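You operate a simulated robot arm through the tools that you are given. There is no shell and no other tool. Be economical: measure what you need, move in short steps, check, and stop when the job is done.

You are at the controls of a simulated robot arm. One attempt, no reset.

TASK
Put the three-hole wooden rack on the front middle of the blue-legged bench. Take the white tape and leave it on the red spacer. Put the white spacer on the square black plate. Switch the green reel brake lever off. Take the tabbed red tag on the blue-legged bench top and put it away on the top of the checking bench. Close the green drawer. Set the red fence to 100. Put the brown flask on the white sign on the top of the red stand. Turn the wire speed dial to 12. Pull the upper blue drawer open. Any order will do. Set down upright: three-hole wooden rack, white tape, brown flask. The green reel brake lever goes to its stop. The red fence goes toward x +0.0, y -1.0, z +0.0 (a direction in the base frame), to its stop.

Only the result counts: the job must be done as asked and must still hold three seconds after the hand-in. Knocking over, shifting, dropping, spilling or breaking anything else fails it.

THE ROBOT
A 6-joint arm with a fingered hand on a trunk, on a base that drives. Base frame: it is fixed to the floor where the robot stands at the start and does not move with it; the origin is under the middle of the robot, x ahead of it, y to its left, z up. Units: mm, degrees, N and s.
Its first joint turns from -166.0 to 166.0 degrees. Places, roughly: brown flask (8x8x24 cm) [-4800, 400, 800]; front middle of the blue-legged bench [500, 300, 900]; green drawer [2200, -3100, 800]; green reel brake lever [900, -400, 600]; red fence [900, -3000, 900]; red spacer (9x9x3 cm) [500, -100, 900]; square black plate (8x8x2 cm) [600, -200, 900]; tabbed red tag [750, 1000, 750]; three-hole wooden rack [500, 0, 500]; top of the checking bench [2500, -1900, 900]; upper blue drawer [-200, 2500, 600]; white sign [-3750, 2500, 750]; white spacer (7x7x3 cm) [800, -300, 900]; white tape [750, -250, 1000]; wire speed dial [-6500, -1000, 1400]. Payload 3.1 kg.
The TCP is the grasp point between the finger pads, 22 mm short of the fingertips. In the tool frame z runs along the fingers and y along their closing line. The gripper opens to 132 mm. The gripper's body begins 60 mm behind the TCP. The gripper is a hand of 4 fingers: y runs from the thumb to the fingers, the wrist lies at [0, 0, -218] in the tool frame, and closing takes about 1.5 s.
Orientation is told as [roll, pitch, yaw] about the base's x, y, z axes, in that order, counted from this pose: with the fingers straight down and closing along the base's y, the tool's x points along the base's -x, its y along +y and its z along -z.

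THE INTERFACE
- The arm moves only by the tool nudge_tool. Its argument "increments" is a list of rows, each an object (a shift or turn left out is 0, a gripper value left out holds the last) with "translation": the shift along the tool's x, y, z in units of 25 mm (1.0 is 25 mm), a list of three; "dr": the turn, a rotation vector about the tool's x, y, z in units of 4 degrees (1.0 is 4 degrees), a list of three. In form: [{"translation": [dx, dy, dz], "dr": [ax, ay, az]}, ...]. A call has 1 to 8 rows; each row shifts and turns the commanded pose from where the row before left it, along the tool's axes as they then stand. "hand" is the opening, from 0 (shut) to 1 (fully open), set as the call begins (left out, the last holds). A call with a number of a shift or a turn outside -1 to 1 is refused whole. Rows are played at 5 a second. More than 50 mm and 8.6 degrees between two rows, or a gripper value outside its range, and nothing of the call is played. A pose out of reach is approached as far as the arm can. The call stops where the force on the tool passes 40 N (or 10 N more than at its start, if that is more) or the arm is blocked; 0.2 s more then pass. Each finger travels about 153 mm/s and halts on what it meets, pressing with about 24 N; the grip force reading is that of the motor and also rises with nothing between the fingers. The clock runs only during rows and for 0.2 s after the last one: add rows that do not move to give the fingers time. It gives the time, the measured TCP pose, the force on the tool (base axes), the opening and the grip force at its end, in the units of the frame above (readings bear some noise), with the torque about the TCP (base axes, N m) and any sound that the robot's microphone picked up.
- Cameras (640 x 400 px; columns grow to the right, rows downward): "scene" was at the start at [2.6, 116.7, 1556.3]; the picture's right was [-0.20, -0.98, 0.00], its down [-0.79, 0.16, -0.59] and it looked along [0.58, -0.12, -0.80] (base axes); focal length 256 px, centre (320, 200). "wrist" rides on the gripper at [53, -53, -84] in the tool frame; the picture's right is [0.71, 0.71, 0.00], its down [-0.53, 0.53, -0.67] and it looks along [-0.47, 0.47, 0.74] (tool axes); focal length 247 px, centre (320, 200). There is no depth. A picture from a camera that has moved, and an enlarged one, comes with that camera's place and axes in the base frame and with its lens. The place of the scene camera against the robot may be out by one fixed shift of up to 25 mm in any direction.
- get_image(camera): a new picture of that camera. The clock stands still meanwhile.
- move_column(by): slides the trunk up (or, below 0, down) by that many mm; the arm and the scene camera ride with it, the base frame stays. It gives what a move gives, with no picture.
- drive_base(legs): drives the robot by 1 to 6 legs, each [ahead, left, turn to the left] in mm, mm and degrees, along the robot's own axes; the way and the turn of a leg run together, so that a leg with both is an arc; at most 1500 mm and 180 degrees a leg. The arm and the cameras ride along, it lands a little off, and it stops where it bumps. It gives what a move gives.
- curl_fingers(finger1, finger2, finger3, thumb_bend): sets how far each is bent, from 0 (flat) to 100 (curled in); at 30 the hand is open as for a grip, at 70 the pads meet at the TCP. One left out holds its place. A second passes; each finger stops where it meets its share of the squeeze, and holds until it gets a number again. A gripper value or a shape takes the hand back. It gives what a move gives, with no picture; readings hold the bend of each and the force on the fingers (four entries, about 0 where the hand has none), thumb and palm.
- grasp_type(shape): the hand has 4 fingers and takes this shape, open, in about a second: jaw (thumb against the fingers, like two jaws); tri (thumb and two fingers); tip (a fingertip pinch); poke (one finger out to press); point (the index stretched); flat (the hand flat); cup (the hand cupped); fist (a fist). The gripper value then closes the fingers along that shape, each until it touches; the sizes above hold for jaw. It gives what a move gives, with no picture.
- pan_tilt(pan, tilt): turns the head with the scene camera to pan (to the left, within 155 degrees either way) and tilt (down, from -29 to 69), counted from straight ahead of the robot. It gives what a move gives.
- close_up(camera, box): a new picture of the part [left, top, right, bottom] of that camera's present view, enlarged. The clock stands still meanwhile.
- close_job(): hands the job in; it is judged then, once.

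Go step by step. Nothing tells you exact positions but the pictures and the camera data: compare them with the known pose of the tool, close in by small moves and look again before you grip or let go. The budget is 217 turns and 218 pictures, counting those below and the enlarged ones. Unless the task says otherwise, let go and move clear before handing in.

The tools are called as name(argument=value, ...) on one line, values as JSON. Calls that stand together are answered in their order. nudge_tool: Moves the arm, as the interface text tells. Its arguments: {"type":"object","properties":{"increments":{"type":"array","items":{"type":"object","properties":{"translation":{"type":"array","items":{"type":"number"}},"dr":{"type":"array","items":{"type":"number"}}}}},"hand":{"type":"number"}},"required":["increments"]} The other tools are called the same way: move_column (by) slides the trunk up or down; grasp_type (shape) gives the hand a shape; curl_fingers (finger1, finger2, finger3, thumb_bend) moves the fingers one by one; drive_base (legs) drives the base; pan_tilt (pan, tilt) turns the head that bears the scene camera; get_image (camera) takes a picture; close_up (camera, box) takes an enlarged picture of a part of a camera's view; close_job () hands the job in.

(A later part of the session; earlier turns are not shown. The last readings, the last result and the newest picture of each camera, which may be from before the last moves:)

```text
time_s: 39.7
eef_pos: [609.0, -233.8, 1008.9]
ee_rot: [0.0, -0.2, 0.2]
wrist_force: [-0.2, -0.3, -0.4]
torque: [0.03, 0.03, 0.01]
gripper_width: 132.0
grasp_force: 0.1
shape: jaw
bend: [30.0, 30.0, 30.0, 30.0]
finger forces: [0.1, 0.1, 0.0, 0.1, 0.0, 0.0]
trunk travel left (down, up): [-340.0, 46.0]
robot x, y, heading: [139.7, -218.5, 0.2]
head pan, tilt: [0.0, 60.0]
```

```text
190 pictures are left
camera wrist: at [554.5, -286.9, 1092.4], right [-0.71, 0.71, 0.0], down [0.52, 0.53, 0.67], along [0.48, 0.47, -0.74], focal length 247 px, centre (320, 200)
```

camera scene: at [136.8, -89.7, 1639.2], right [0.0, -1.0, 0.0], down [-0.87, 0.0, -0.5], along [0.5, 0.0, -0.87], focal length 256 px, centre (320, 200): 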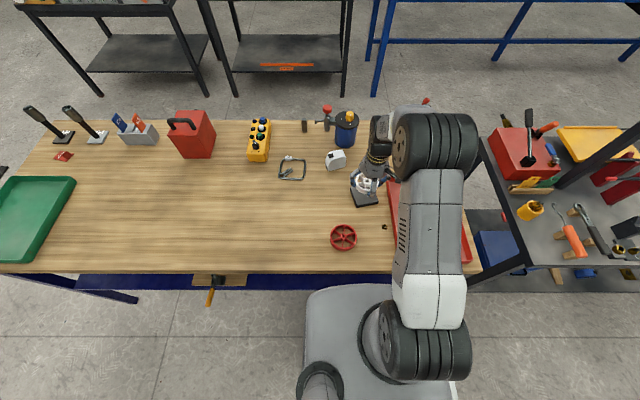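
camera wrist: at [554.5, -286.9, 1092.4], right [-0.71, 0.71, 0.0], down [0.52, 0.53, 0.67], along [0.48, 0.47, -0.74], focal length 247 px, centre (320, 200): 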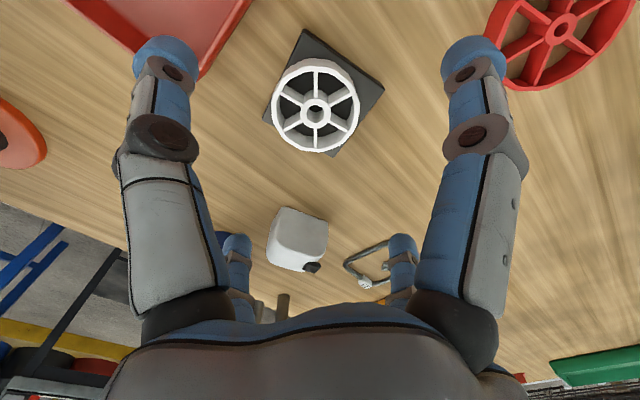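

White spacer sits on the plate. Next the tape: drive ahead and left a bit, then look from above.

drive_base(legs=[[60, 60, 0]])

nudge_tool(increments=[{"translation": [-1, 1, 0]}])

get_image(camera="wrist")

close_up(camera="scene", box=[260, 100, 420, 220])

```text
time_s: 40.8
eef_pos: [672.7, -172.9, 1008.3]
ee_rot: [-0.1, -0.2, 0.2]
wrist_force: [0.9, -0.4, -0.3]
torque: [0.02, 0.03, -0.02]
gripper_width: 132.0
grasp_force: 0.1
shape: jaw
bend: [30.0, 30.0, 30.0, 30.0]
finger forces: [0.1, 0.0, 0.1, 0.1, 0.0, 0.1]
trunk travel left (down, up): [-340.0, 46.0]
robot x, y, heading: [202.4, -159.1, -0.1]
head pan, tilt: [0.0, 60.0]
```

```text
time_s: 41.2
eef_pos: [699.3, -150.1, 1007.5]
ee_rot: [-0.1, -0.2, 0.1]
wrist_force: [-0.2, 0.0, -0.4]
torque: [0.01, -0.02, 0.02]
gripper_width: 132.1
grasp_force: 0.1
shape: jaw
bend: [30.0, 30.0, 30.0, 30.0]
finger forces: [0.0, 0.0, 0.1, 0.0, 0.1, 0.0]
trunk travel left (down, up): [-340.0, 46.0]
robot x, y, heading: [203.8, -160.6, 0.1]
head pan, tilt: [0.0, 60.0]
```

```text
189 pictures are left
camera wrist: at [645.3, -201.1, 1091.7], right [-0.71, 0.71, 0.0], down [0.52, 0.53, 0.67], along [0.47, 0.47, -0.74], focal length 247 px, centre (320, 200)
```

wrist: 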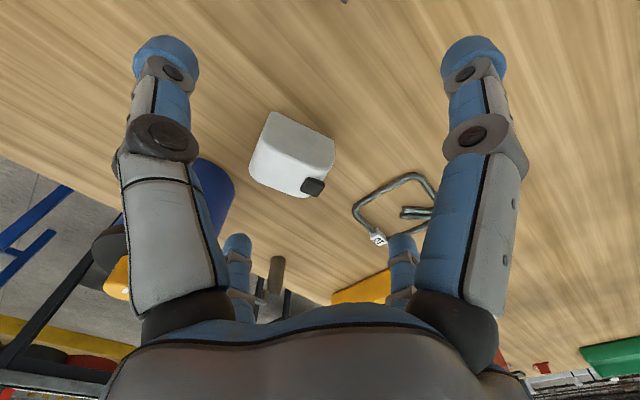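

```text
3.33 times, centred on (340, 160) of scene
camera zoom: at [199.7, -28.4, 1639.1], right [0.0, -1.0, 0.0], down [-0.87, 0.0, -0.5], along [0.5, 0.0, -0.87], focal length 854 px, centre (253, 333)
```

zoom: 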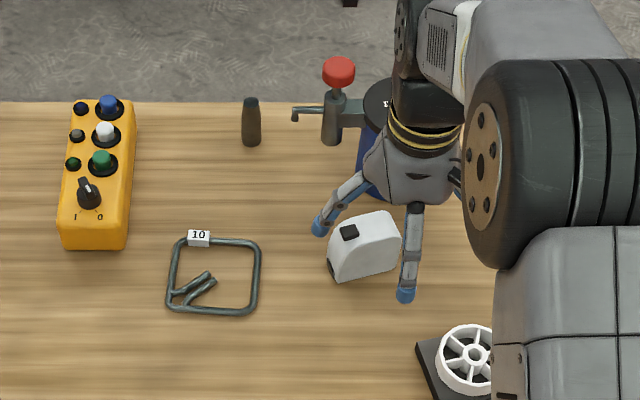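

The tape stands upright, centred near (755, -130), turned about 20°. I'll move a little ahead, yaw the hand to match and look again.

drive_base(legs=[[25, 0, 0]])

nudge_tool(increments=[{"translation": [-0.6, 0.4, 0]}, {"translation": [-0.6, 0.4, 0]}, {"dr": [0, 0, -1]}, {"dr": [0, 0, -1]}, {"dr": [0, 0, -1]}, {"dr": [0, 0, -1]}, {"translation": [0, 0, 0.6], "dr": [0, 0, -1]}, {"translation": [0, 0, 0.6]}])

get_image(camera="wrist")

```text
time_s: 42.0
eef_pos: [722.6, -149.4, 1009.2]
ee_rot: [0.0, -0.3, 0.1]
wrist_force: [0.2, 0.1, -0.4]
torque: [0.02, 0.01, -0.01]
gripper_width: 132.2
grasp_force: 0.0
shape: jaw
bend: [30.0, 30.0, 30.0, 30.0]
finger forces: [0.0, 0.0, 0.0, 0.1, 0.0, 0.0]
trunk travel left (down, up): [-340.0, 46.0]
robot x, y, heading: [224.4, -161.6, 0.1]
head pan, tilt: [0.0, 60.0]
```

```text
time_s: 43.8
eef_pos: [752.7, -130.3, 976.9]
ee_rot: [-0.1, -0.1, 20.1]
wrist_force: [-0.2, -1.4, 0.8]
torque: [0.01, 0.01, 0.02]
gripper_width: 132.2
grasp_force: 0.0
shape: jaw
bend: [30.0, 30.0, 30.0, 30.0]
finger forces: [0.0, 0.0, 0.1, 0.0, 0.0, 0.0]
trunk travel left (down, up): [-340.0, 46.0]
robot x, y, heading: [229.4, -161.1, 0.0]
head pan, tilt: [0.0, 60.0]
```

```text
187 pictures are left
camera wrist: at [720.5, -197.2, 1060.6], right [-0.91, 0.42, 0.0], down [0.31, 0.68, 0.67], along [0.28, 0.61, -0.74], focal length 247 px, centre (320, 200)
```

wrist: 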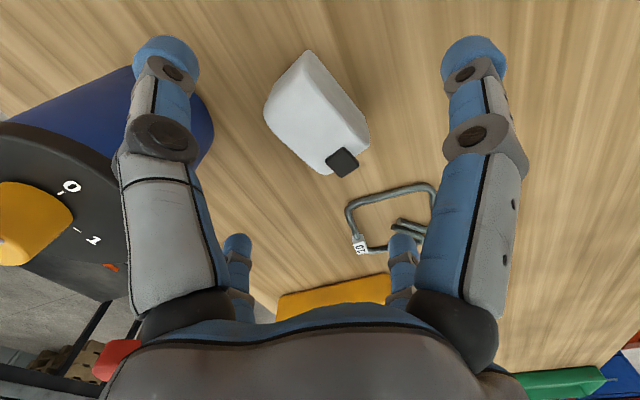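

The hand is aligned over the tape; descending to grip height.

nudge_tool(increments=[{"translation": [0, 0.1, 1]}, {"translation": [0, 0, 1]}, {"translation": [0, 0, 0.8]}])

get_image(camera="wrist")

```text
time_s: 44.6
eef_pos: [752.3, -127.0, 909.0]
ee_rot: [-0.1, -0.2, 20.1]
wrist_force: [0.3, -0.2, -0.3]
torque: [0.02, 0.0, -0.04]
gripper_width: 131.8
grasp_force: 0.1
shape: jaw
bend: [30.0, 30.0, 30.0, 30.0]
finger forces: [0.0, 0.1, 0.0, 0.0, 0.0, 0.1]
trunk travel left (down, up): [-340.0, 46.0]
robot x, y, heading: [225.1, -164.3, 0.1]
head pan, tilt: [0.0, 60.0]
```

```text
186 pictures are left
camera wrist: at [720.3, -194.3, 991.5], right [-0.91, 0.42, 0.0], down [0.31, 0.68, 0.67], along [0.29, 0.61, -0.74], focal length 247 px, centre (320, 200)
```

wrist: 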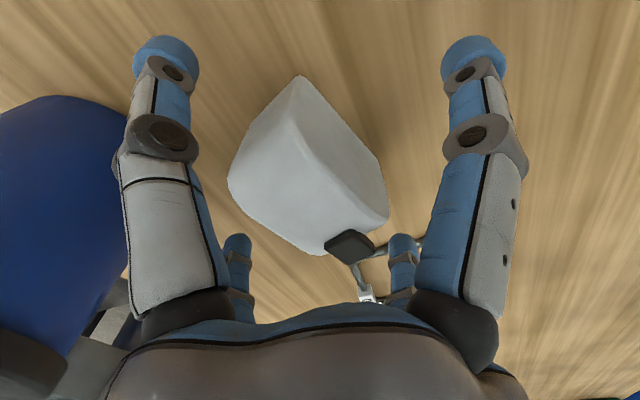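

nudge_tool(increments=[{"translation": [0, 0, 0.7]}])

nudge_tool(hand=0, increments=[{}, {}, {}, {}, {}, {}, {}, {}])

get_image(camera="wrist")

```text
time_s: 45.0
eef_pos: [752.8, -128.6, 888.3]
ee_rot: [-0.2, -0.2, 20.0]
wrist_force: [-0.4, -0.4, 0.0]
torque: [0.0, -0.01, 0.01]
gripper_width: 131.9
grasp_force: 0.1
shape: jaw
bend: [30.0, 30.0, 30.0, 30.0]
finger forces: [0.1, 0.0, 0.0, 0.0, 0.0, 0.0]
trunk travel left (down, up): [-340.0, 46.0]
robot x, y, heading: [227.3, -160.2, 0.2]
head pan, tilt: [0.0, 60.0]
```

```text
time_s: 46.8
eef_pos: [753.3, -129.0, 889.6]
ee_rot: [-0.1, -0.2, 20.1]
wrist_force: [0.0, -0.3, -0.3]
torque: [-0.01, 0.03, 0.0]
gripper_width: 53.9
grasp_force: 24.1
shape: jaw
bend: [78.0, 39.0, 77.0, 70.0]
finger forces: [21.7, 21.4, 21.8, 0.0, 21.7, 0.0]
trunk travel left (down, up): [-340.0, 46.0]
robot x, y, heading: [227.3, -158.0, -0.1]
head pan, tilt: [0.0, 60.0]
```

```text
185 pictures are left
camera wrist: at [720.8, -195.5, 972.9], right [-0.91, 0.42, 0.0], down [0.31, 0.68, 0.67], along [0.28, 0.61, -0.74], focal length 247 px, centre (320, 200)
```

wrist: 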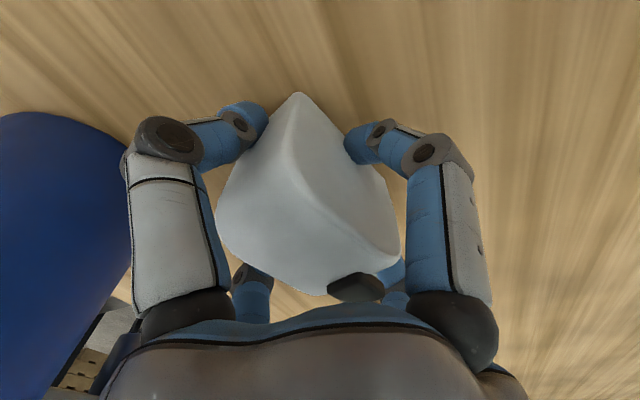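

Tape gripped. Lift 90 mm and back the base up 180 mm.

nudge_tool(increments=[{"translation": [0, 0, -0.5]}, {"translation": [0, 0, -1]}, {"translation": [0, 0, -1]}, {"translation": [0.5, 0, -1]}, {"translation": [1, 0, 0]}, {"translation": [1, 0, 0]}])

drive_base(legs=[[-170, 0, 0]])

get_image(camera="wrist")

```text
time_s: 48.2
eef_pos: [693.8, -148.5, 978.4]
ee_rot: [-0.2, -0.4, 20.1]
wrist_force: [1.0, 0.7, -2.2]
torque: [0.01, -0.01, -0.01]
gripper_width: 54.2
grasp_force: 23.6
shape: jaw
bend: [78.0, 39.0, 77.0, 70.0]
finger forces: [21.7, 21.5, 21.9, 0.0, 21.6, 0.1]
trunk travel left (down, up): [-340.0, 46.0]
robot x, y, heading: [229.7, -158.6, 0.2]
head pan, tilt: [0.0, 60.0]
```

```text
time_s: 49.7
eef_pos: [526.5, -150.6, 976.1]
ee_rot: [-0.2, -0.4, 20.1]
wrist_force: [-0.9, 0.4, -2.5]
torque: [-0.02, -0.03, -0.02]
gripper_width: 54.4
grasp_force: 24.3
shape: jaw
bend: [78.0, 39.0, 77.0, 70.0]
finger forces: [21.8, 21.4, 22.0, 0.0, 21.7, 0.0]
trunk travel left (down, up): [-340.0, 46.0]
robot x, y, heading: [63.5, -159.1, -0.1]
head pan, tilt: [0.0, 60.0]
```

```text
184 pictures are left
camera wrist: at [494.2, -216.7, 1061.3], right [-0.91, 0.42, 0.0], down [0.31, 0.67, 0.67], along [0.29, 0.6, -0.74], focal length 247 px, centre (320, 200)
```

wrist: 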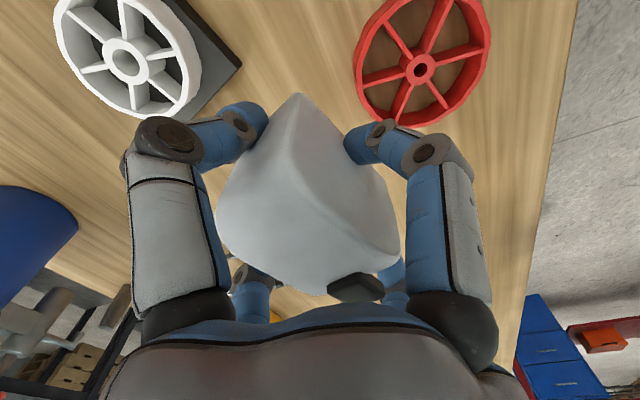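

Red spacer hub at about (454, -152). Moving over it and lowering to just above.

nudge_tool(increments=[{"translation": [0.92, 0.32, 0]}, {"translation": [0.92, 0.31, 0]}, {"translation": [0.9, 0.31, 0]}, {"translation": [0, 0, 0.8]}, {"translation": [0, 0, 0.8]}])

get_image(camera="wrist")

close_up(camera="scene", box=[260, 140, 420, 260])

```text
time_s: 50.9
eef_pos: [457.3, -148.2, 935.9]
ee_rot: [0.0, -0.3, 19.9]
wrist_force: [-0.2, -0.3, -2.0]
torque: [-0.03, 0.0, 0.02]
gripper_width: 54.2
grasp_force: 24.6
shape: jaw
bend: [78.0, 39.0, 77.0, 70.0]
finger forces: [21.8, 21.5, 22.0, 0.0, 21.7, 0.0]
trunk travel left (down, up): [-340.0, 46.0]
robot x, y, heading: [57.7, -158.7, 0.2]
head pan, tilt: [0.0, 60.0]
```

```text
183 pictures are left
camera wrist: at [424.3, -215.1, 1018.7], right [-0.91, 0.42, 0.0], down [0.31, 0.67, 0.67], along [0.29, 0.6, -0.74], focal length 247 px, centre (320, 200)
```

wrist: 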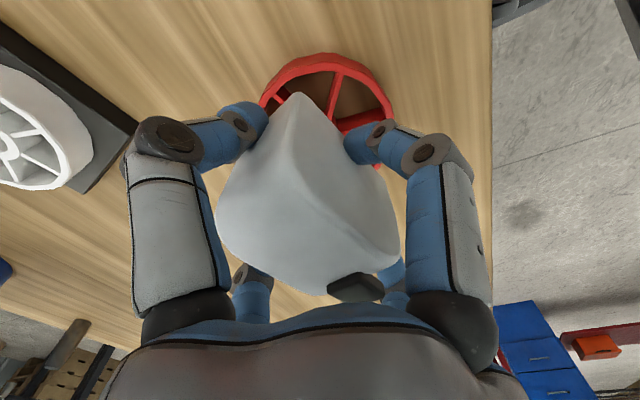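

```text
3.33 times, centred on (340, 200) of scene
camera zoom: at [57.1, -28.9, 1639.2], right [0.0, -1.0, 0.0], down [-0.87, 0.0, -0.5], along [0.5, 0.0, -0.87], focal length 854 px, centre (253, 200)
```

zoom: 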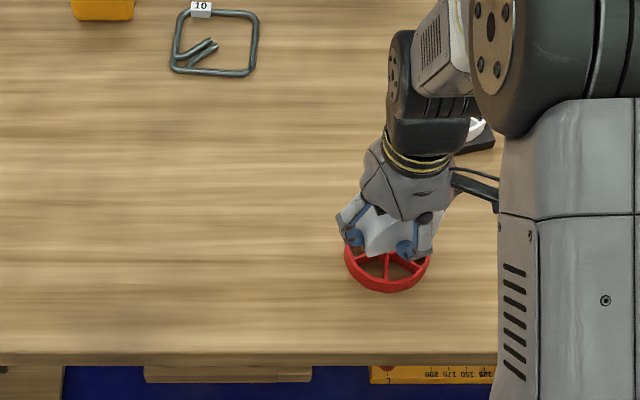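

Aligned with the red spacer. Lowering to contact.

nudge_tool(increments=[{"translation": [0.1, -0.05, 0.45]}, {"translation": [0, 0, 0.1]}, {"translation": [0, 0, 0.1]}])

```text
time_s: 51.7
eef_pos: [454.6, -151.7, 919.7]
ee_rot: [-0.1, -0.2, 20.0]
wrist_force: [-0.3, 0.1, -3.7]
torque: [0.02, -0.02, -0.02]
gripper_width: 54.1
grasp_force: 24.4
shape: jaw
bend: [78.0, 39.0, 77.0, 70.0]
finger forces: [21.9, 21.6, 22.1, 0.0, 21.7, 0.1]
trunk travel left (down, up): [-340.0, 46.0]
robot x, y, heading: [60.7, -158.6, 0.0]
head pan, tilt: [0.0, 60.0]
```

nudge_tool(increments=[{"translation": [0, 0, 0.06]}, {"translation": [0, 0, 0.06]}])

```text
time_s: 52.3
eef_pos: [454.1, -151.3, 917.8]
ee_rot: [-0.1, -0.2, 20.0]
wrist_force: [-0.3, -0.6, -2.5]
torque: [0.04, -0.03, 0.01]
gripper_width: 54.3
grasp_force: 24.5
shape: jaw
bend: [78.0, 39.0, 77.0, 70.0]
finger forces: [21.9, 21.6, 22.0, 0.0, 21.7, 0.0]
trunk travel left (down, up): [-340.0, 46.0]
robot x, y, heading: [61.7, -161.0, 0.2]
head pan, tilt: [0.0, 60.0]
```

No contact yet; continuing down in fine steps.

nudge_tool(increments=[{"translation": [0, 0, 0.06]}, {"translation": [0, 0, 0.06]}, {"translation": [0, 0, 0.06]}])

close_up(camera="scene", box=[300, 150, 420, 250])

```text
time_s: 53.1
eef_pos: [453.4, -153.1, 914.0]
ee_rot: [-0.1, -0.2, 20.0]
wrist_force: [-0.1, 0.0, -2.0]
torque: [0.0, 0.0, 0.0]
gripper_width: 54.1
grasp_force: 23.8
shape: jaw
bend: [78.0, 39.0, 77.0, 70.0]
finger forces: [21.8, 21.5, 22.0, 0.0, 21.7, 0.0]
trunk travel left (down, up): [-340.0, 46.0]
robot x, y, heading: [58.3, -161.7, -0.1]
head pan, tilt: [0.0, 60.0]
```

```text
4.00 times, centred on (360, 200) of scene
camera zoom: at [56.9, -29.0, 1639.2], right [0.0, -1.0, 0.0], down [-0.87, 0.0, -0.5], along [0.5, 0.0, -0.87], focal length 1025 px, centre (160, 200)
```

zoom: 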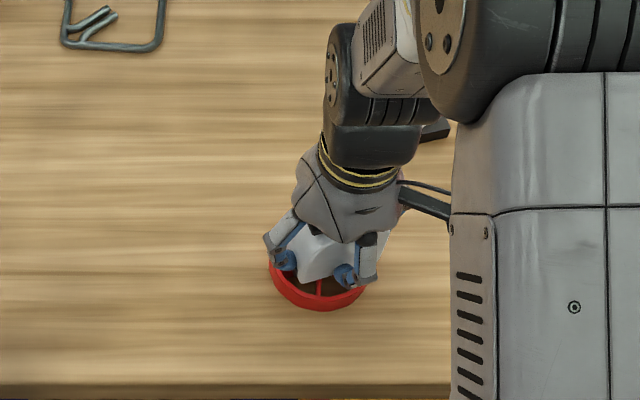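

nudge_tool(increments=[{"translation": [0, 0, 0.06]}, {"translation": [0, 0, 0.06]}, {"translation": [0, 0, 0.06]}, {"translation": [0, 0, 0.06]}])

```text
time_s: 54.1
eef_pos: [452.3, -152.0, 909.0]
ee_rot: [-0.2, -0.7, 20.0]
wrist_force: [1.8, -0.4, 25.5]
torque: [-0.12, -0.05, -0.01]
gripper_width: 54.9
grasp_force: 23.9
shape: jaw
bend: [79.0, 38.0, 78.0, 70.0]
finger forces: [24.5, 24.3, 24.9, 0.1, 24.9, 0.1]
trunk travel left (down, up): [-340.0, 46.0]
robot x, y, heading: [59.9, -160.1, 0.1]
head pan, tilt: [0.0, 60.0]
```

Contact at 909. Easing and releasing.

nudge_tool(increments=[{"translation": [0, 0, -0.06]}])

nudge_tool(hand=1, increments=[{}, {}, {}, {}, {}, {}])

get_image(camera="wrist")

```text
time_s: 54.5
eef_pos: [452.3, -152.9, 910.0]
ee_rot: [-0.1, -0.3, 20.0]
wrist_force: [4.5, 0.2, 17.3]
torque: [-0.1, -0.11, 0.0]
gripper_width: 54.3
grasp_force: 23.9
shape: jaw
bend: [79.0, 38.0, 78.0, 70.0]
finger forces: [23.7, 24.5, 25.5, 0.1, 24.5, 0.0]
trunk travel left (down, up): [-340.0, 46.0]
robot x, y, heading: [59.3, -162.8, -0.0]
head pan, tilt: [0.0, 60.0]
```

```text
time_s: 55.9
eef_pos: [452.4, -153.1, 909.4]
ee_rot: [-0.2, -0.2, 20.0]
wrist_force: [-0.1, 1.2, 0.9]
torque: [0.0, 0.01, 0.01]
gripper_width: 131.9
grasp_force: 0.1
shape: jaw
bend: [30.0, 30.0, 30.0, 30.0]
finger forces: [0.1, 0.1, 0.0, 0.1, 0.0, 0.0]
trunk travel left (down, up): [-340.0, 46.0]
robot x, y, heading: [57.9, -162.0, -0.0]
head pan, tilt: [0.0, 60.0]
```

```text
180 pictures are left
camera wrist: at [419.4, -220.2, 993.0], right [-0.91, 0.42, 0.0], down [0.31, 0.67, 0.67], along [0.29, 0.6, -0.74], focal length 247 px, centre (320, 200)
```

wrist: 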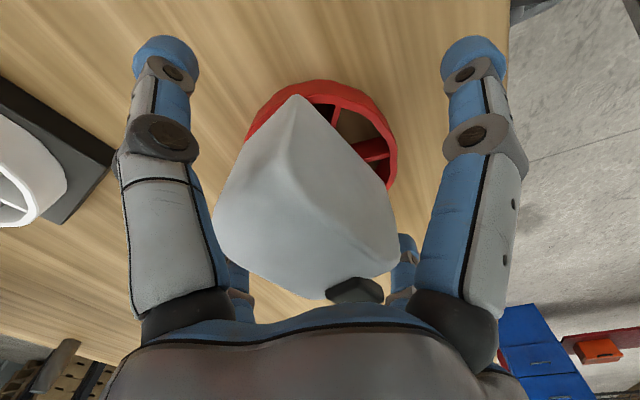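

Tape is standing on the red spacer. Lift clear and look at it and at the reel.

nudge_tool(increments=[{"translation": [0, 0, -0.6]}, {"translation": [0, 0, -1]}, {"translation": [0, 0, -1]}, {"translation": [0, 0, -1]}, {"translation": [0, 0, -1]}, {"translation": [0, 0, -1]}])

get_image(camera="wrist")

drive_base(legs=[[-300, 0, 0]])

pan_tilt(pan=0, tilt=35)

get_image(camera="scene")

```text
time_s: 57.3
eef_pos: [451.6, -150.6, 1050.3]
ee_rot: [-0.1, -0.2, 19.9]
wrist_force: [-0.1, -0.2, 0.2]
torque: [0.0, 0.02, 0.06]
gripper_width: 131.5
grasp_force: 0.0
shape: jaw
bend: [30.0, 30.0, 30.0, 30.0]
finger forces: [0.0, 0.1, 0.1, 0.0, 0.0, 0.0]
trunk travel left (down, up): [-340.0, 46.0]
robot x, y, heading: [57.7, -164.5, -0.1]
head pan, tilt: [0.0, 60.0]
```

```text
179 pictures are left
camera wrist: at [419.1, -217.6, 1133.5], right [-0.91, 0.42, 0.0], down [0.31, 0.67, 0.67], along [0.29, 0.6, -0.74], focal length 247 px, centre (320, 200)
```

wrist: 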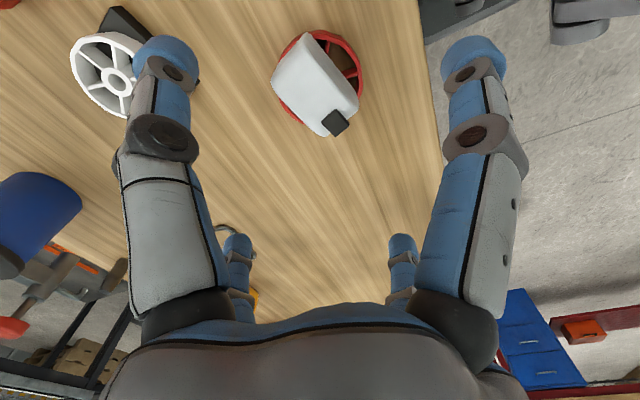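

```text
time_s: 59.3
eef_pos: [157.1, -149.0, 1051.0]
ee_rot: [-0.1, -0.3, 20.3]
wrist_force: [0.3, -0.1, 0.4]
torque: [-0.03, 0.01, -0.03]
gripper_width: 131.9
grasp_force: 0.1
shape: jaw
bend: [30.0, 30.0, 30.0, 30.0]
finger forces: [0.0, 0.0, 0.0, 0.0, 0.1, 0.1]
trunk travel left (down, up): [-340.0, 46.0]
robot x, y, heading: [-237.1, -159.6, 0.3]
head pan, tilt: [0.0, 60.0]
```

```text
time_s: 60.2
eef_pos: [157.5, -149.5, 1048.6]
ee_rot: [-0.1, -0.2, 20.4]
wrist_force: [-0.1, 0.5, 0.4]
torque: [-0.02, -0.01, -0.01]
gripper_width: 131.8
grasp_force: 0.1
shape: jaw
bend: [30.0, 30.0, 30.0, 30.0]
finger forces: [0.0, 0.1, 0.0, 0.1, 0.0, 0.0]
trunk travel left (down, up): [-340.0, 46.0]
robot x, y, heading: [-238.5, -160.5, 0.0]
head pan, tilt: [0.0, 35.0]
```

```text
178 pictures are left
camera scene: at [-217.1, -29.4, 1673.4], right [0.0, -1.0, 0.0], down [-0.57, 0.0, -0.82], along [0.82, 0.0, -0.57], focal length 256 px, centre (320, 200)
```

scene: 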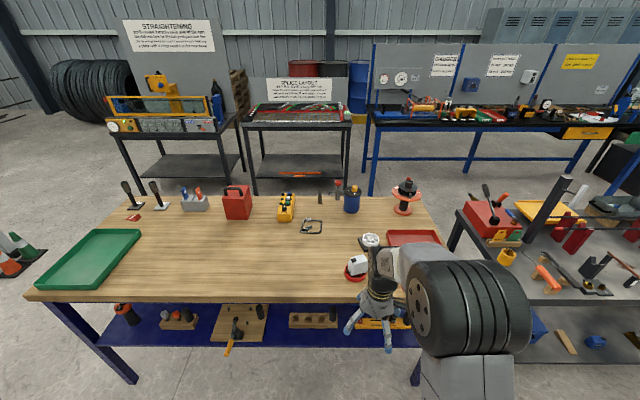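

Now a good overview. Enlarging the shelf, the reel and the rear benches.

close_up(camera="scene", box=[260, 290, 440, 350])

close_up(camera="scene", box=[320, 160, 440, 280])

close_up(camera="scene", box=[360, 40, 640, 160])

```text
3.56 times, centred on (350, 320) of scene
camera zoom: at [-217.1, -29.4, 1673.4], right [0.0, -1.0, 0.0], down [-0.57, 0.0, -0.82], along [0.82, 0.0, -0.57], focal length 911 px, centre (213, -227)
```

zoom: 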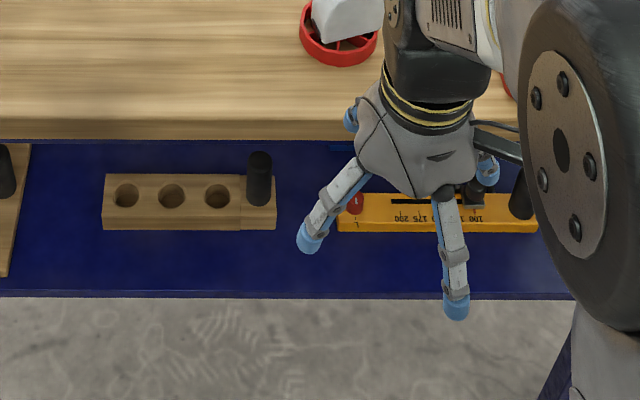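

```text
3.33 times, centred on (380, 220) of scene
camera zoom: at [-217.1, -29.4, 1673.4], right [0.0, -1.0, 0.0], down [-0.57, 0.0, -0.82], along [0.82, 0.0, -0.57], focal length 854 px, centre (120, 133)
```

zoom: 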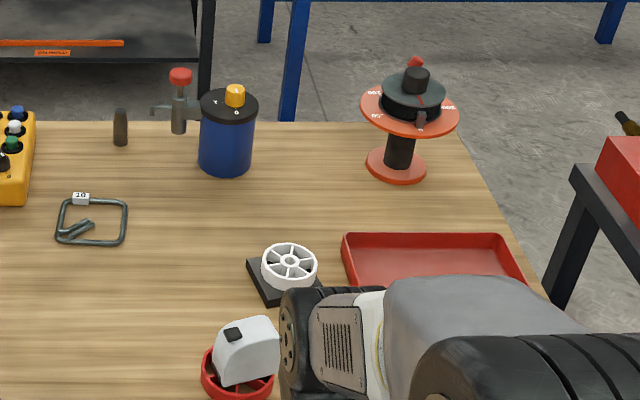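

```text
2.29 times, centred on (500, 100) of scene
camera zoom: at [-217.1, -29.4, 1673.4], right [0.0, -1.0, 0.0], down [-0.57, 0.0, -0.82], along [0.82, 0.0, -0.57], focal length 586 px, centre (-91, 429)
```

zoom: 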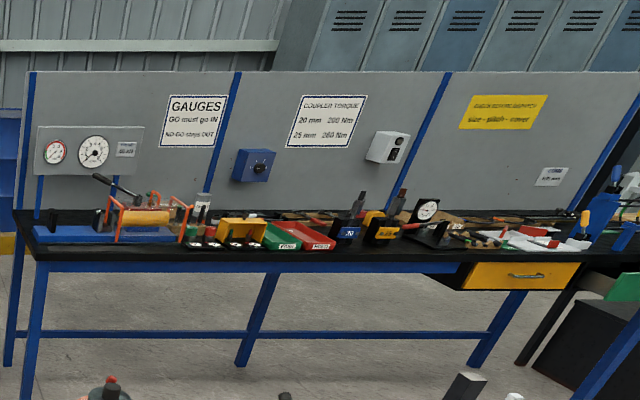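

The three-hole rack lies on the lower shelf at about (466, 0), near its front. I'll turn the hand to yaw -45 (so two digits go either side of the rack) and prepare a forward tilt.

nudge_tool(increments=[{"dr": [0, 0, 1]}, {"dr": [0, 0, 1]}, {"dr": [0, 0, 1]}, {"dr": [0, 0, 1]}, {"dr": [0, 0, 1]}, {"dr": [0, 0, 1]}, {"dr": [0, 0, 1]}, {"dr": [0, 0, 1]}])

nudge_tool(increments=[{"dr": [0, 0, 1]}, {"dr": [0, 0, 1]}, {"dr": [0, 0, 1]}, {"dr": [0, 0, 1]}, {"dr": [0, 0, 1]}, {"dr": [0, 0, 1]}, {"dr": [0, 0, 1]}, {"dr": [0, 0, 1]}])

drive_base(legs=[[-60, 160, 0]])

move_column(by=-340)

nudge_tool(increments=[{"dr": [-0.7, -0.7, 0]}, {"dr": [-0.7, -0.7, 0]}, {"dr": [-0.7, -0.7, 0]}, {"dr": [-0.7, -0.7, 0]}, {"dr": [-0.7, -0.7, 0]}, {"dr": [-0.7, -0.7, 0]}, {"dr": [-0.7, -0.7, 0]}, {"dr": [-0.7, -0.7, 0]}])

get_image(camera="wrist")

```text
time_s: 62.0
eef_pos: [157.7, -151.1, 1049.8]
ee_rot: [0.0, -0.2, -11.7]
wrist_force: [-0.6, 0.0, 0.5]
torque: [-0.02, -0.02, 0.03]
gripper_width: 131.9
grasp_force: 0.1
shape: jaw
bend: [30.0, 30.0, 30.0, 30.0]
finger forces: [0.0, 0.1, 0.0, 0.0, 0.1, 0.0]
trunk travel left (down, up): [-340.0, 46.0]
robot x, y, heading: [-238.2, -161.0, 0.1]
head pan, tilt: [0.0, 35.0]
```

```text
time_s: 63.8
eef_pos: [156.1, -149.7, 1049.7]
ee_rot: [0.1, -0.3, -43.8]
wrist_force: [-0.1, 0.1, -0.5]
torque: [0.01, -0.02, -0.05]
gripper_width: 131.7
grasp_force: 0.1
shape: jaw
bend: [30.0, 30.0, 30.0, 30.0]
finger forces: [0.1, 0.1, 0.1, 0.1, 0.0, 0.0]
trunk travel left (down, up): [-340.0, 46.0]
robot x, y, heading: [-237.2, -159.7, 0.0]
head pan, tilt: [0.0, 35.0]
```

```text
time_s: 65.3
eef_pos: [96.2, 15.8, 1050.0]
ee_rot: [0.1, -0.4, -43.4]
wrist_force: [-0.1, -0.9, -0.1]
torque: [-0.03, 0.02, -0.01]
gripper_width: 132.1
grasp_force: 0.0
shape: jaw
bend: [30.0, 30.0, 30.0, 30.0]
finger forces: [0.1, 0.1, 0.1, 0.0, 0.0, 0.0]
trunk travel left (down, up): [-340.0, 46.0]
robot x, y, heading: [-298.8, -1.0, 0.3]
head pan, tilt: [0.0, 35.0]
```

```text
time_s: 68.6
eef_pos: [97.0, 13.8, 709.3]
ee_rot: [0.1, -0.2, -43.6]
wrist_force: [0.4, -0.5, -0.3]
torque: [0.01, 0.0, 0.0]
gripper_width: 132.0
grasp_force: 0.1
shape: jaw
bend: [30.0, 30.0, 30.0, 30.0]
finger forces: [0.0, 0.1, 0.0, 0.0, 0.0, 0.1]
trunk travel left (down, up): [0.0, 386.0]
robot x, y, heading: [-298.3, -0.5, 0.5]
head pan, tilt: [0.0, 35.0]
```

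```text
time_s: 70.4
eef_pos: [95.8, 14.4, 709.7]
ee_rot: [23.8, -22.1, -48.3]
wrist_force: [-0.1, 0.0, -0.7]
torque: [-0.01, 0.03, 0.02]
gripper_width: 131.9
grasp_force: 0.0
shape: jaw
bend: [30.0, 30.0, 30.0, 30.0]
finger forces: [0.0, 0.0, 0.1, 0.1, 0.1, 0.0]
trunk travel left (down, up): [0.0, 386.0]
robot x, y, heading: [-296.5, 2.8, 0.2]
head pan, tilt: [0.0, 35.0]
```

```text
174 pictures are left
camera wrist: at [-11.9, 12.1, 740.5], right [-0.03, 1.0, 0.0], down [0.28, 0.01, 0.96], along [0.96, 0.02, -0.28], focal length 247 px, centre (320, 200)
```

wrist: 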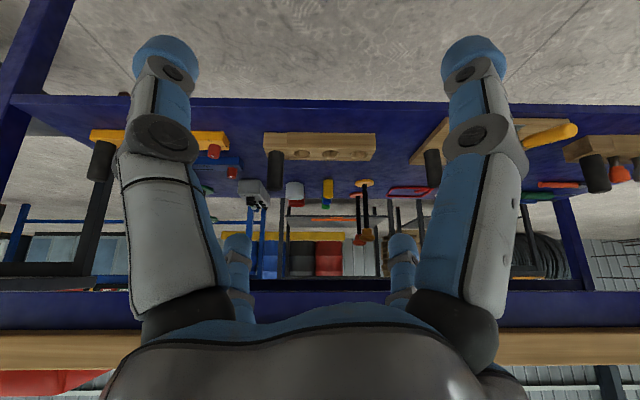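

Viewed upside-down: rack at x≈443-480, y≈-96..136, z 462-506, and a blue apron hangs down to z≈763. I'll rake the rack to the shelf edge first, using the two forward digits; testing which finger is which.

curl_fingers(finger1=100, finger2=30, finger3=30, thumb_bend=100)

get_image(camera="wrist")

get_image(camera="scene")

```text
time_s: 71.4
eef_pos: [95.9, 13.3, 709.9]
ee_rot: [23.9, -22.0, -48.2]
wrist_force: [-0.1, 0.3, 0.3]
torque: [0.03, -0.02, 0.01]
gripper_width: 16.0
grasp_force: 0.1
shape: fingers
bend: [91.0, 30.0, 30.0, 100.0]
finger forces: [0.0, 0.0, 0.0, 0.1, 0.1, 0.1]
trunk travel left (down, up): [0.0, 386.0]
robot x, y, heading: [-296.2, 2.0, 0.6]
head pan, tilt: [0.0, 35.0]
```

```text
173 pictures are left
camera wrist: at [-11.8, 12.1, 740.6], right [-0.03, 1.0, 0.0], down [0.28, 0.01, 0.96], along [0.96, 0.02, -0.28], focal length 247 px, centre (320, 200)
```

wrist: 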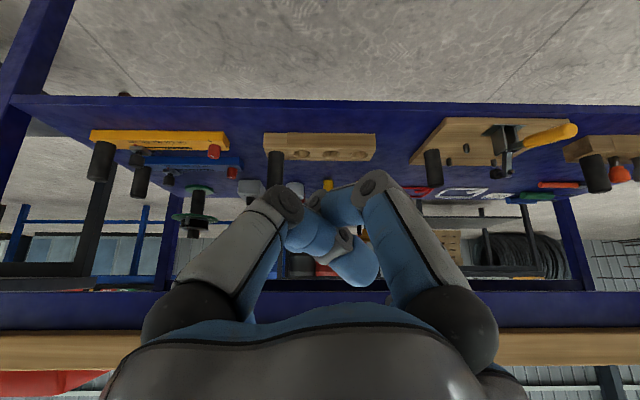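

```text
172 pictures are left
camera scene: at [-278.8, 132.2, 1333.9], right [0.01, -1.0, 0.0], down [-0.57, 0.0, -0.82], along [0.82, 0.01, -0.57], focal length 256 px, centre (320, 200)
```

scene: 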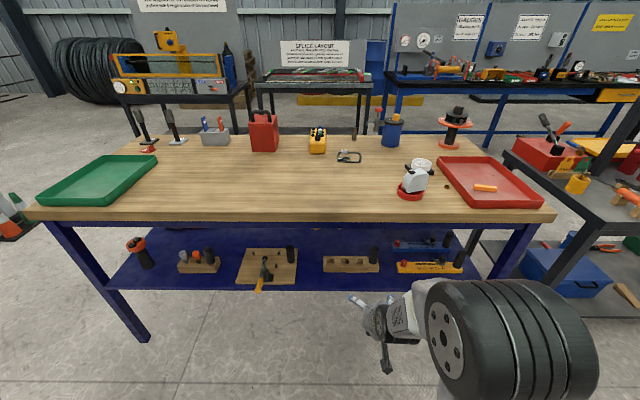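

Finger1 and the thumb are the near (lower) digits. I'll use the thumb alone as a hook for a hole: curl the rest and stretch the thumb.

curl_fingers(finger1=100, finger2=100, finger3=100, thumb_bend=10)

get_image(camera="wrist")

close_up(camera="scene", box=[340, 260, 460, 390])

close_up(camera="wrist", box=[240, 110, 400, 190])

```text
time_s: 72.4
eef_pos: [97.0, 13.3, 709.7]
ee_rot: [23.8, -21.9, -48.2]
wrist_force: [0.9, 0.3, -0.7]
torque: [-0.01, -0.01, -0.02]
gripper_width: 11.7
grasp_force: 0.0
shape: fingers
bend: [81.0, 82.0, 67.0, 96.0]
finger forces: [0.0, 0.1, 0.0, 0.0, 0.1, 0.0]
trunk travel left (down, up): [0.0, 386.0]
robot x, y, heading: [-293.9, 0.0, 0.3]
head pan, tilt: [0.0, 35.0]
```

```text
171 pictures are left
camera wrist: at [-11.8, 12.1, 740.6], right [-0.03, 1.0, 0.0], down [0.28, 0.01, 0.96], along [0.96, 0.02, -0.28], focal length 247 px, centre (320, 200)
```

wrist: 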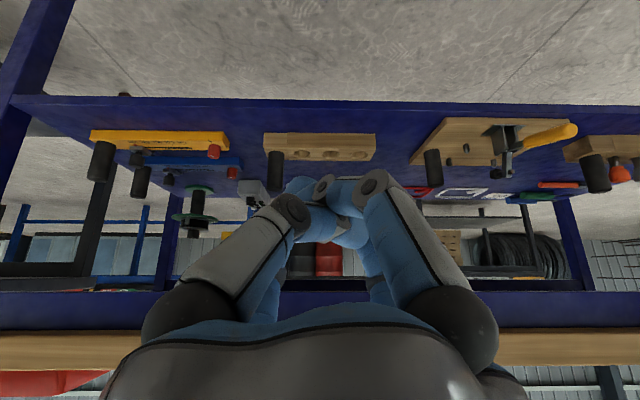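

```text
3.08 times, centred on (400, 325) of scene
camera zoom: at [-278.8, 132.2, 1333.9], right [0.01, -1.0, 0.0], down [-0.57, 0.0, -0.82], along [0.82, 0.01, -0.57], focal length 789 px, centre (74, -185)
```

zoom: 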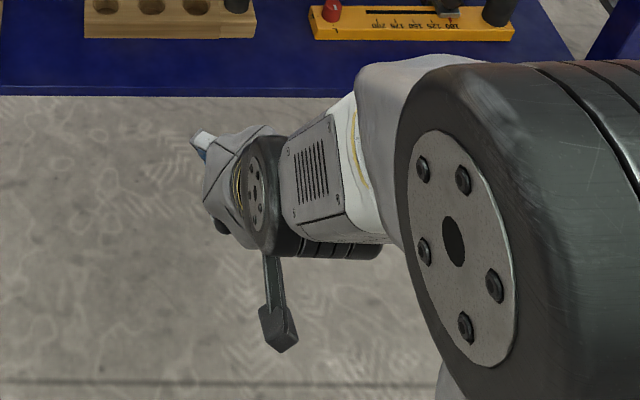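

```text
4.00 times, centred on (320, 150) of wrist
camera zoom: at [-11.8, 12.1, 740.6], right [-0.03, 1.0, 0.0], down [0.28, 0.01, 0.96], along [0.96, 0.02, -0.28], focal length 988 px, centre (320, 400)
```

zoom: 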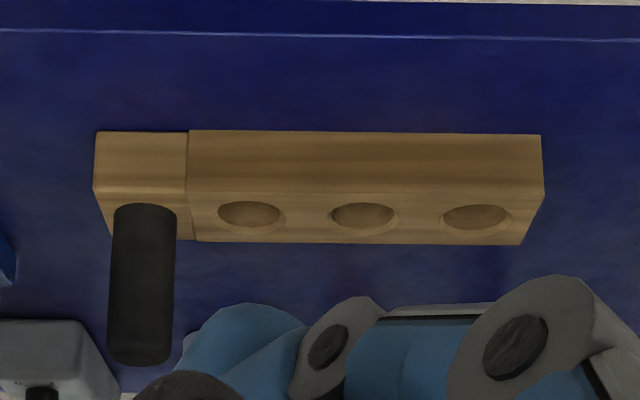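

Each shelf item has a black handle peg; the rack's peg is at about (463, -68), top z≈597. I'll grip the rack by that peg with the hand tilted 60° and partly open.

nudge_tool(hand=0.7, increments=[{"dr": [-0.7, -0.7, 0]}, {"dr": [-0.7, -0.7, 0]}, {"dr": [-0.7, -0.7, 0]}, {"dr": [-0.7, -0.7, 0]}, {"dr": [-0.7, -0.7, 0]}, {"dr": [-0.7, -0.7, 0]}, {"dr": [-0.7, -0.7, 0]}, {}])

drive_base(legs=[[140, -82, 0]])

nudge_tool(increments=[{"translation": [0.925, -0.925, 0.755]}, {"translation": [0.925, -0.925, 0.755]}, {"translation": [0.925, -0.925, 0.755]}, {"translation": [0.925, -0.925, 0.755]}])

get_image(camera="wrist")

get_image(camera="scene")

```text
time_s: 74.2
eef_pos: [123.4, 15.3, 705.0]
ee_rot: [50.4, -37.8, -61.8]
wrist_force: [-0.7, 0.7, 0.1]
torque: [-0.02, 0.03, -0.01]
gripper_width: 92.0
grasp_force: 0.0
shape: jaw
bend: [28.0, 28.0, 28.0, 65.0]
finger forces: [0.0, 0.1, 0.1, 0.1, 0.0, 0.0]
out of reach, approached as far as the arm can: row 4, 5, 6, 7
trunk travel left (down, up): [0.0, 386.0]
robot x, y, heading: [-296.2, 2.4, 0.3]
head pan, tilt: [0.0, 35.0]
```

```text
time_s: 75.6
eef_pos: [267.0, -69.5, 705.2]
ee_rot: [50.3, -37.6, -61.7]
wrist_force: [0.6, -0.3, 0.1]
torque: [0.03, 0.03, -0.01]
gripper_width: 92.1
grasp_force: 0.0
shape: jaw
bend: [28.0, 28.0, 28.0, 65.0]
finger forces: [0.0, 0.0, 0.1, 0.1, 0.0, 0.1]
trunk travel left (down, up): [0.0, 386.0]
robot x, y, heading: [-153.2, -85.2, 0.5]
head pan, tilt: [0.0, 35.0]
```

```text
time_s: 76.6
eef_pos: [263.5, -68.7, 551.8]
ee_rot: [50.4, -37.7, -61.8]
wrist_force: [-0.3, 0.5, -0.1]
torque: [0.0, -0.03, -0.02]
gripper_width: 91.8
grasp_force: 0.1
shape: jaw
bend: [28.0, 28.0, 28.0, 65.0]
finger forces: [0.1, 0.1, 0.0, 0.0, 0.1, 0.0]
trunk travel left (down, up): [0.0, 386.0]
robot x, y, heading: [-156.7, -84.7, 0.4]
head pan, tilt: [0.0, 35.0]
```

```text
168 pictures are left
camera wrist: at [152.5, -70.9, 529.1], right [-0.02, 1.0, 0.0], down [-0.2, 0.0, 0.98], along [0.98, 0.02, 0.2], focal length 247 px, centre (320, 200)
```

wrist: 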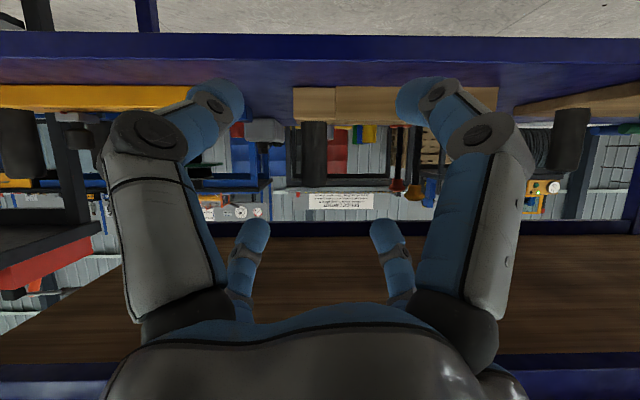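

```text
167 pictures are left
camera scene: at [-136.6, 48.0, 1333.9], right [0.01, -1.0, 0.0], down [-0.57, 0.0, -0.82], along [0.82, 0.01, -0.57], focal length 256 px, centre (320, 200)
```

scene: 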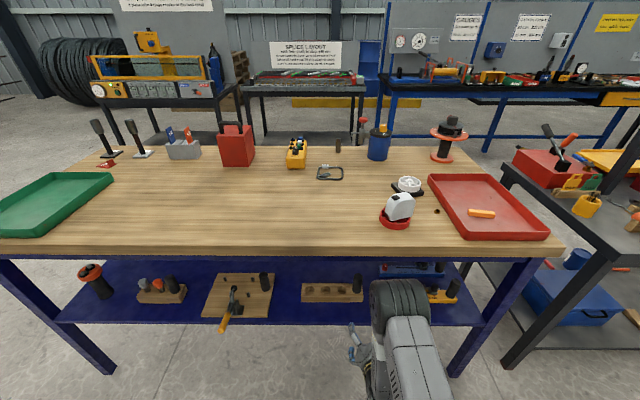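

Peg is dead ahead at y≈-72, z 498-572. Advancing 150 mm horizontally and checking.

nudge_tool(increments=[{"translation": [-0.37, 0.34, 0.866]}, {"translation": [-0.37, 0.34, 0.866]}, {"translation": [-0.37, 0.34, 0.866]}, {"translation": [-0.37, 0.34, 0.866]}, {"translation": [-0.37, 0.34, 0.866]}, {"translation": [-0.37, 0.34, 0.866]}])

get_image(camera="wrist")

```text
time_s: 78.0
eef_pos: [414.7, -68.4, 552.6]
ee_rot: [50.3, -37.6, -61.7]
wrist_force: [0.5, -0.5, -0.4]
torque: [0.01, 0.02, -0.01]
gripper_width: 92.0
grasp_force: 0.0
shape: jaw
bend: [28.0, 28.0, 28.0, 65.0]
finger forces: [0.0, 0.1, 0.0, 0.0, 0.0, 0.0]
trunk travel left (down, up): [0.0, 386.0]
robot x, y, heading: [-155.0, -82.6, 0.7]
head pan, tilt: [0.0, 35.0]
```

```text
166 pictures are left
camera wrist: at [304.2, -69.9, 529.9], right [-0.02, 1.0, 0.0], down [-0.2, 0.0, 0.98], along [0.98, 0.02, 0.2], focal length 247 px, centre (320, 200)
```

wrist: 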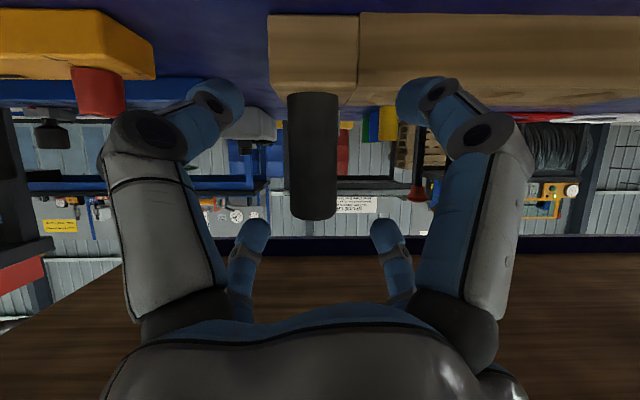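

Straddling the peg well. Advance the last 46 mm, slightly right, and close.

nudge_tool(increments=[{"translation": [-0.42, 0.29, 0.866]}, {"translation": [-0.36, 0.25, 0.75]}])

get_image(camera="wrist")

```text
time_s: 78.6
eef_pos: [462.4, -73.5, 552.4]
ee_rot: [50.3, -37.6, -61.8]
wrist_force: [0.5, -0.2, -0.8]
torque: [-0.03, 0.03, -0.01]
gripper_width: 91.9
grasp_force: 0.1
shape: jaw
bend: [28.0, 28.0, 28.0, 65.0]
finger forces: [0.1, 0.0, 0.0, 0.0, 0.0, 0.0]
trunk travel left (down, up): [0.0, 386.0]
robot x, y, heading: [-156.6, -82.9, 0.8]
head pan, tilt: [0.0, 35.0]
```

```text
165 pictures are left
camera wrist: at [350.9, -74.8, 529.4], right [-0.02, 1.0, 0.0], down [-0.2, 0.0, 0.98], along [0.98, 0.02, 0.2], focal length 247 px, centre (320, 200)
```

wrist: 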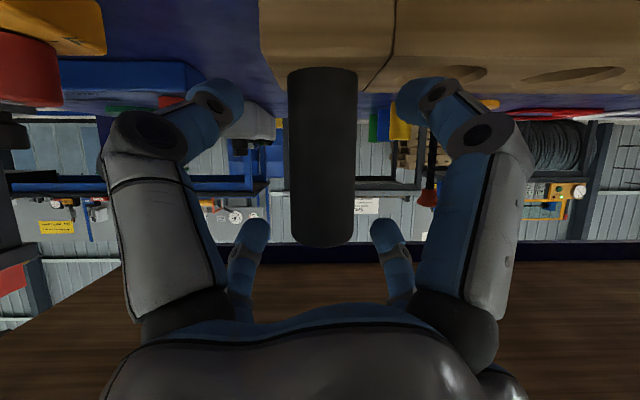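

The peg's axis is at the grasp point. Closing.

nudge_tool(hand=0, increments=[{}, {}, {}, {}, {}, {}, {}, {}])

get_image(camera="wrist")

```text
time_s: 80.4
eef_pos: [461.5, -72.8, 552.9]
ee_rot: [50.3, -37.6, -61.9]
wrist_force: [-1.9, 2.0, -0.5]
torque: [0.15, 0.35, 0.09]
gripper_width: 35.7
grasp_force: 24.2
shape: jaw
bend: [78.0, 79.0, 79.0, 70.0]
finger forces: [21.4, 21.6, 21.9, 0.1, 19.6, 0.1]
trunk travel left (down, up): [0.0, 386.0]
robot x, y, heading: [-156.7, -85.1, 0.2]
head pan, tilt: [0.0, 35.0]
```

```text
164 pictures are left
camera wrist: at [350.5, -74.6, 529.5], right [-0.02, 1.0, 0.0], down [-0.2, 0.0, 0.98], along [0.98, 0.02, 0.2], focal length 247 px, centre (320, 200)
```

wrist: 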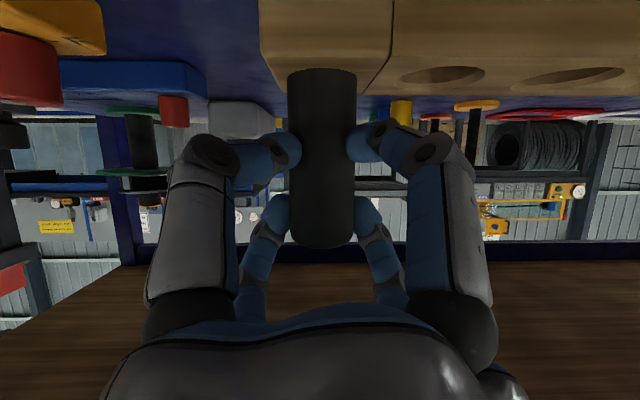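

A clean four-digit grip. Lift 20 mm and pull back.

nudge_tool(increments=[{"translation": [-0.25, 0.25, -0.2]}, {"translation": [-0.37, 0.37, -0.3]}, {}])

get_image(camera="wrist")

```text
time_s: 81.2
eef_pos: [460.6, -73.0, 578.0]
ee_rot: [50.4, -37.6, -61.6]
wrist_force: [0.4, 0.9, -3.8]
torque: [-0.25, 0.1, 0.0]
gripper_width: 33.0
grasp_force: 24.1
shape: jaw
bend: [78.0, 79.0, 79.0, 70.0]
finger forces: [15.4, 25.8, 23.4, 0.1, 14.8, 0.1]
trunk travel left (down, up): [0.0, 386.0]
robot x, y, heading: [-155.5, -82.5, 0.5]
head pan, tilt: [0.0, 35.0]
```

```text
163 pictures are left
camera wrist: at [350.1, -74.5, 555.6], right [-0.02, 1.0, 0.0], down [-0.2, 0.0, 0.98], along [0.98, 0.02, 0.2], focal length 247 px, centre (320, 200)
```

wrist: 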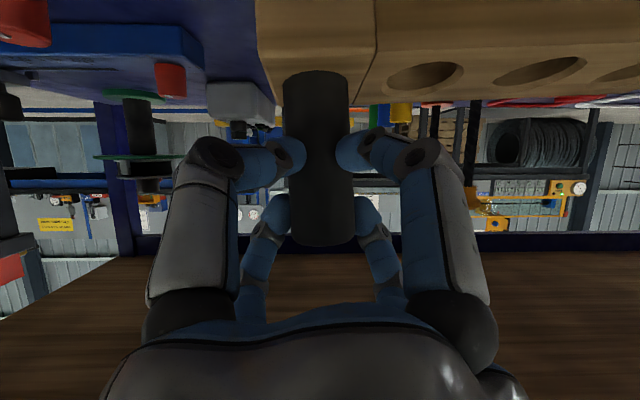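

Held with slight droop. Backing out, raising the trunk, and driving to bench middle.

drive_base(legs=[[-260, 0, 0]])

move_column(by=386)

nudge_tool(increments=[{"translation": [-0.6, 0.6, -0.5]}, {"translation": [-0.6, 0.6, -0.5]}])

drive_base(legs=[[0, 285, 0]])

get_image(camera="scene")

```text
time_s: 83.2
eef_pos: [189.9, -76.6, 578.8]
ee_rot: [50.3, -37.7, -62.0]
wrist_force: [-0.2, -0.1, -3.0]
torque: [-0.23, 0.11, 0.0]
gripper_width: 33.1
grasp_force: 24.0
shape: jaw
bend: [78.0, 79.0, 79.0, 70.0]
finger forces: [15.8, 25.9, 23.7, 0.1, 14.2, 0.1]
trunk travel left (down, up): [0.0, 386.0]
robot x, y, heading: [-424.7, -84.8, 0.0]
head pan, tilt: [0.0, 35.0]
```

```text
time_s: 86.9
eef_pos: [191.4, -76.5, 963.7]
ee_rot: [50.3, -37.5, -61.9]
wrist_force: [0.2, -0.5, -3.4]
torque: [-0.23, 0.12, 0.03]
gripper_width: 33.1
grasp_force: 23.6
shape: jaw
bend: [78.0, 79.0, 79.0, 70.0]
finger forces: [15.6, 26.0, 23.7, 0.1, 14.2, 0.1]
trunk travel left (down, up): [-386.0, 0.0]
robot x, y, heading: [-423.2, -83.9, 0.3]
head pan, tilt: [0.0, 35.0]
```

```text
time_s: 87.5
eef_pos: [188.8, -77.3, 1013.7]
ee_rot: [50.2, -37.6, -61.9]
wrist_force: [0.1, 0.0, -3.4]
torque: [-0.25, 0.1, 0.01]
gripper_width: 32.8
grasp_force: 24.6
shape: jaw
bend: [78.0, 79.0, 79.0, 70.0]
finger forces: [15.3, 25.9, 23.7, 0.0, 14.7, 0.0]
trunk travel left (down, up): [-386.0, 0.0]
robot x, y, heading: [-420.5, -86.8, 0.2]
head pan, tilt: [0.0, 35.0]
```

```text
time_s: 89.4
eef_pos: [190.5, 208.7, 1013.1]
ee_rot: [50.3, -37.6, -61.7]
wrist_force: [-0.8, -0.3, -3.0]
torque: [-0.22, 0.11, -0.04]
gripper_width: 32.9
grasp_force: 23.8
shape: jaw
bend: [78.0, 79.0, 79.0, 70.0]
finger forces: [15.2, 25.8, 23.7, 0.0, 14.6, 0.0]
trunk travel left (down, up): [-386.0, 0.0]
robot x, y, heading: [-427.5, 200.1, 0.6]
head pan, tilt: [0.0, 35.0]
```

```text
162 pictures are left
camera scene: at [-407.7, 329.5, 1718.2], right [0.01, -1.0, 0.0], down [-0.57, 0.0, -0.82], along [0.82, 0.01, -0.57], focal length 256 px, centre (320, 200)
```

scene: 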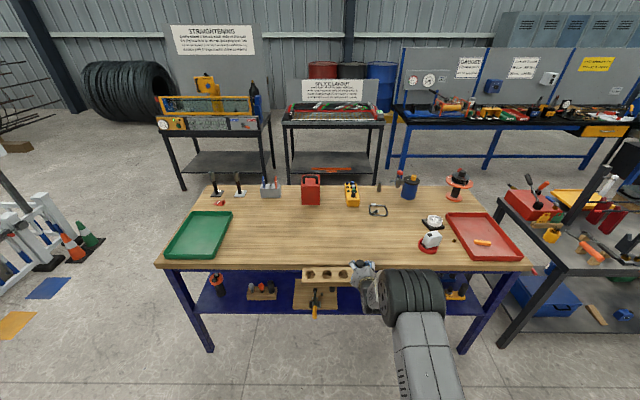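

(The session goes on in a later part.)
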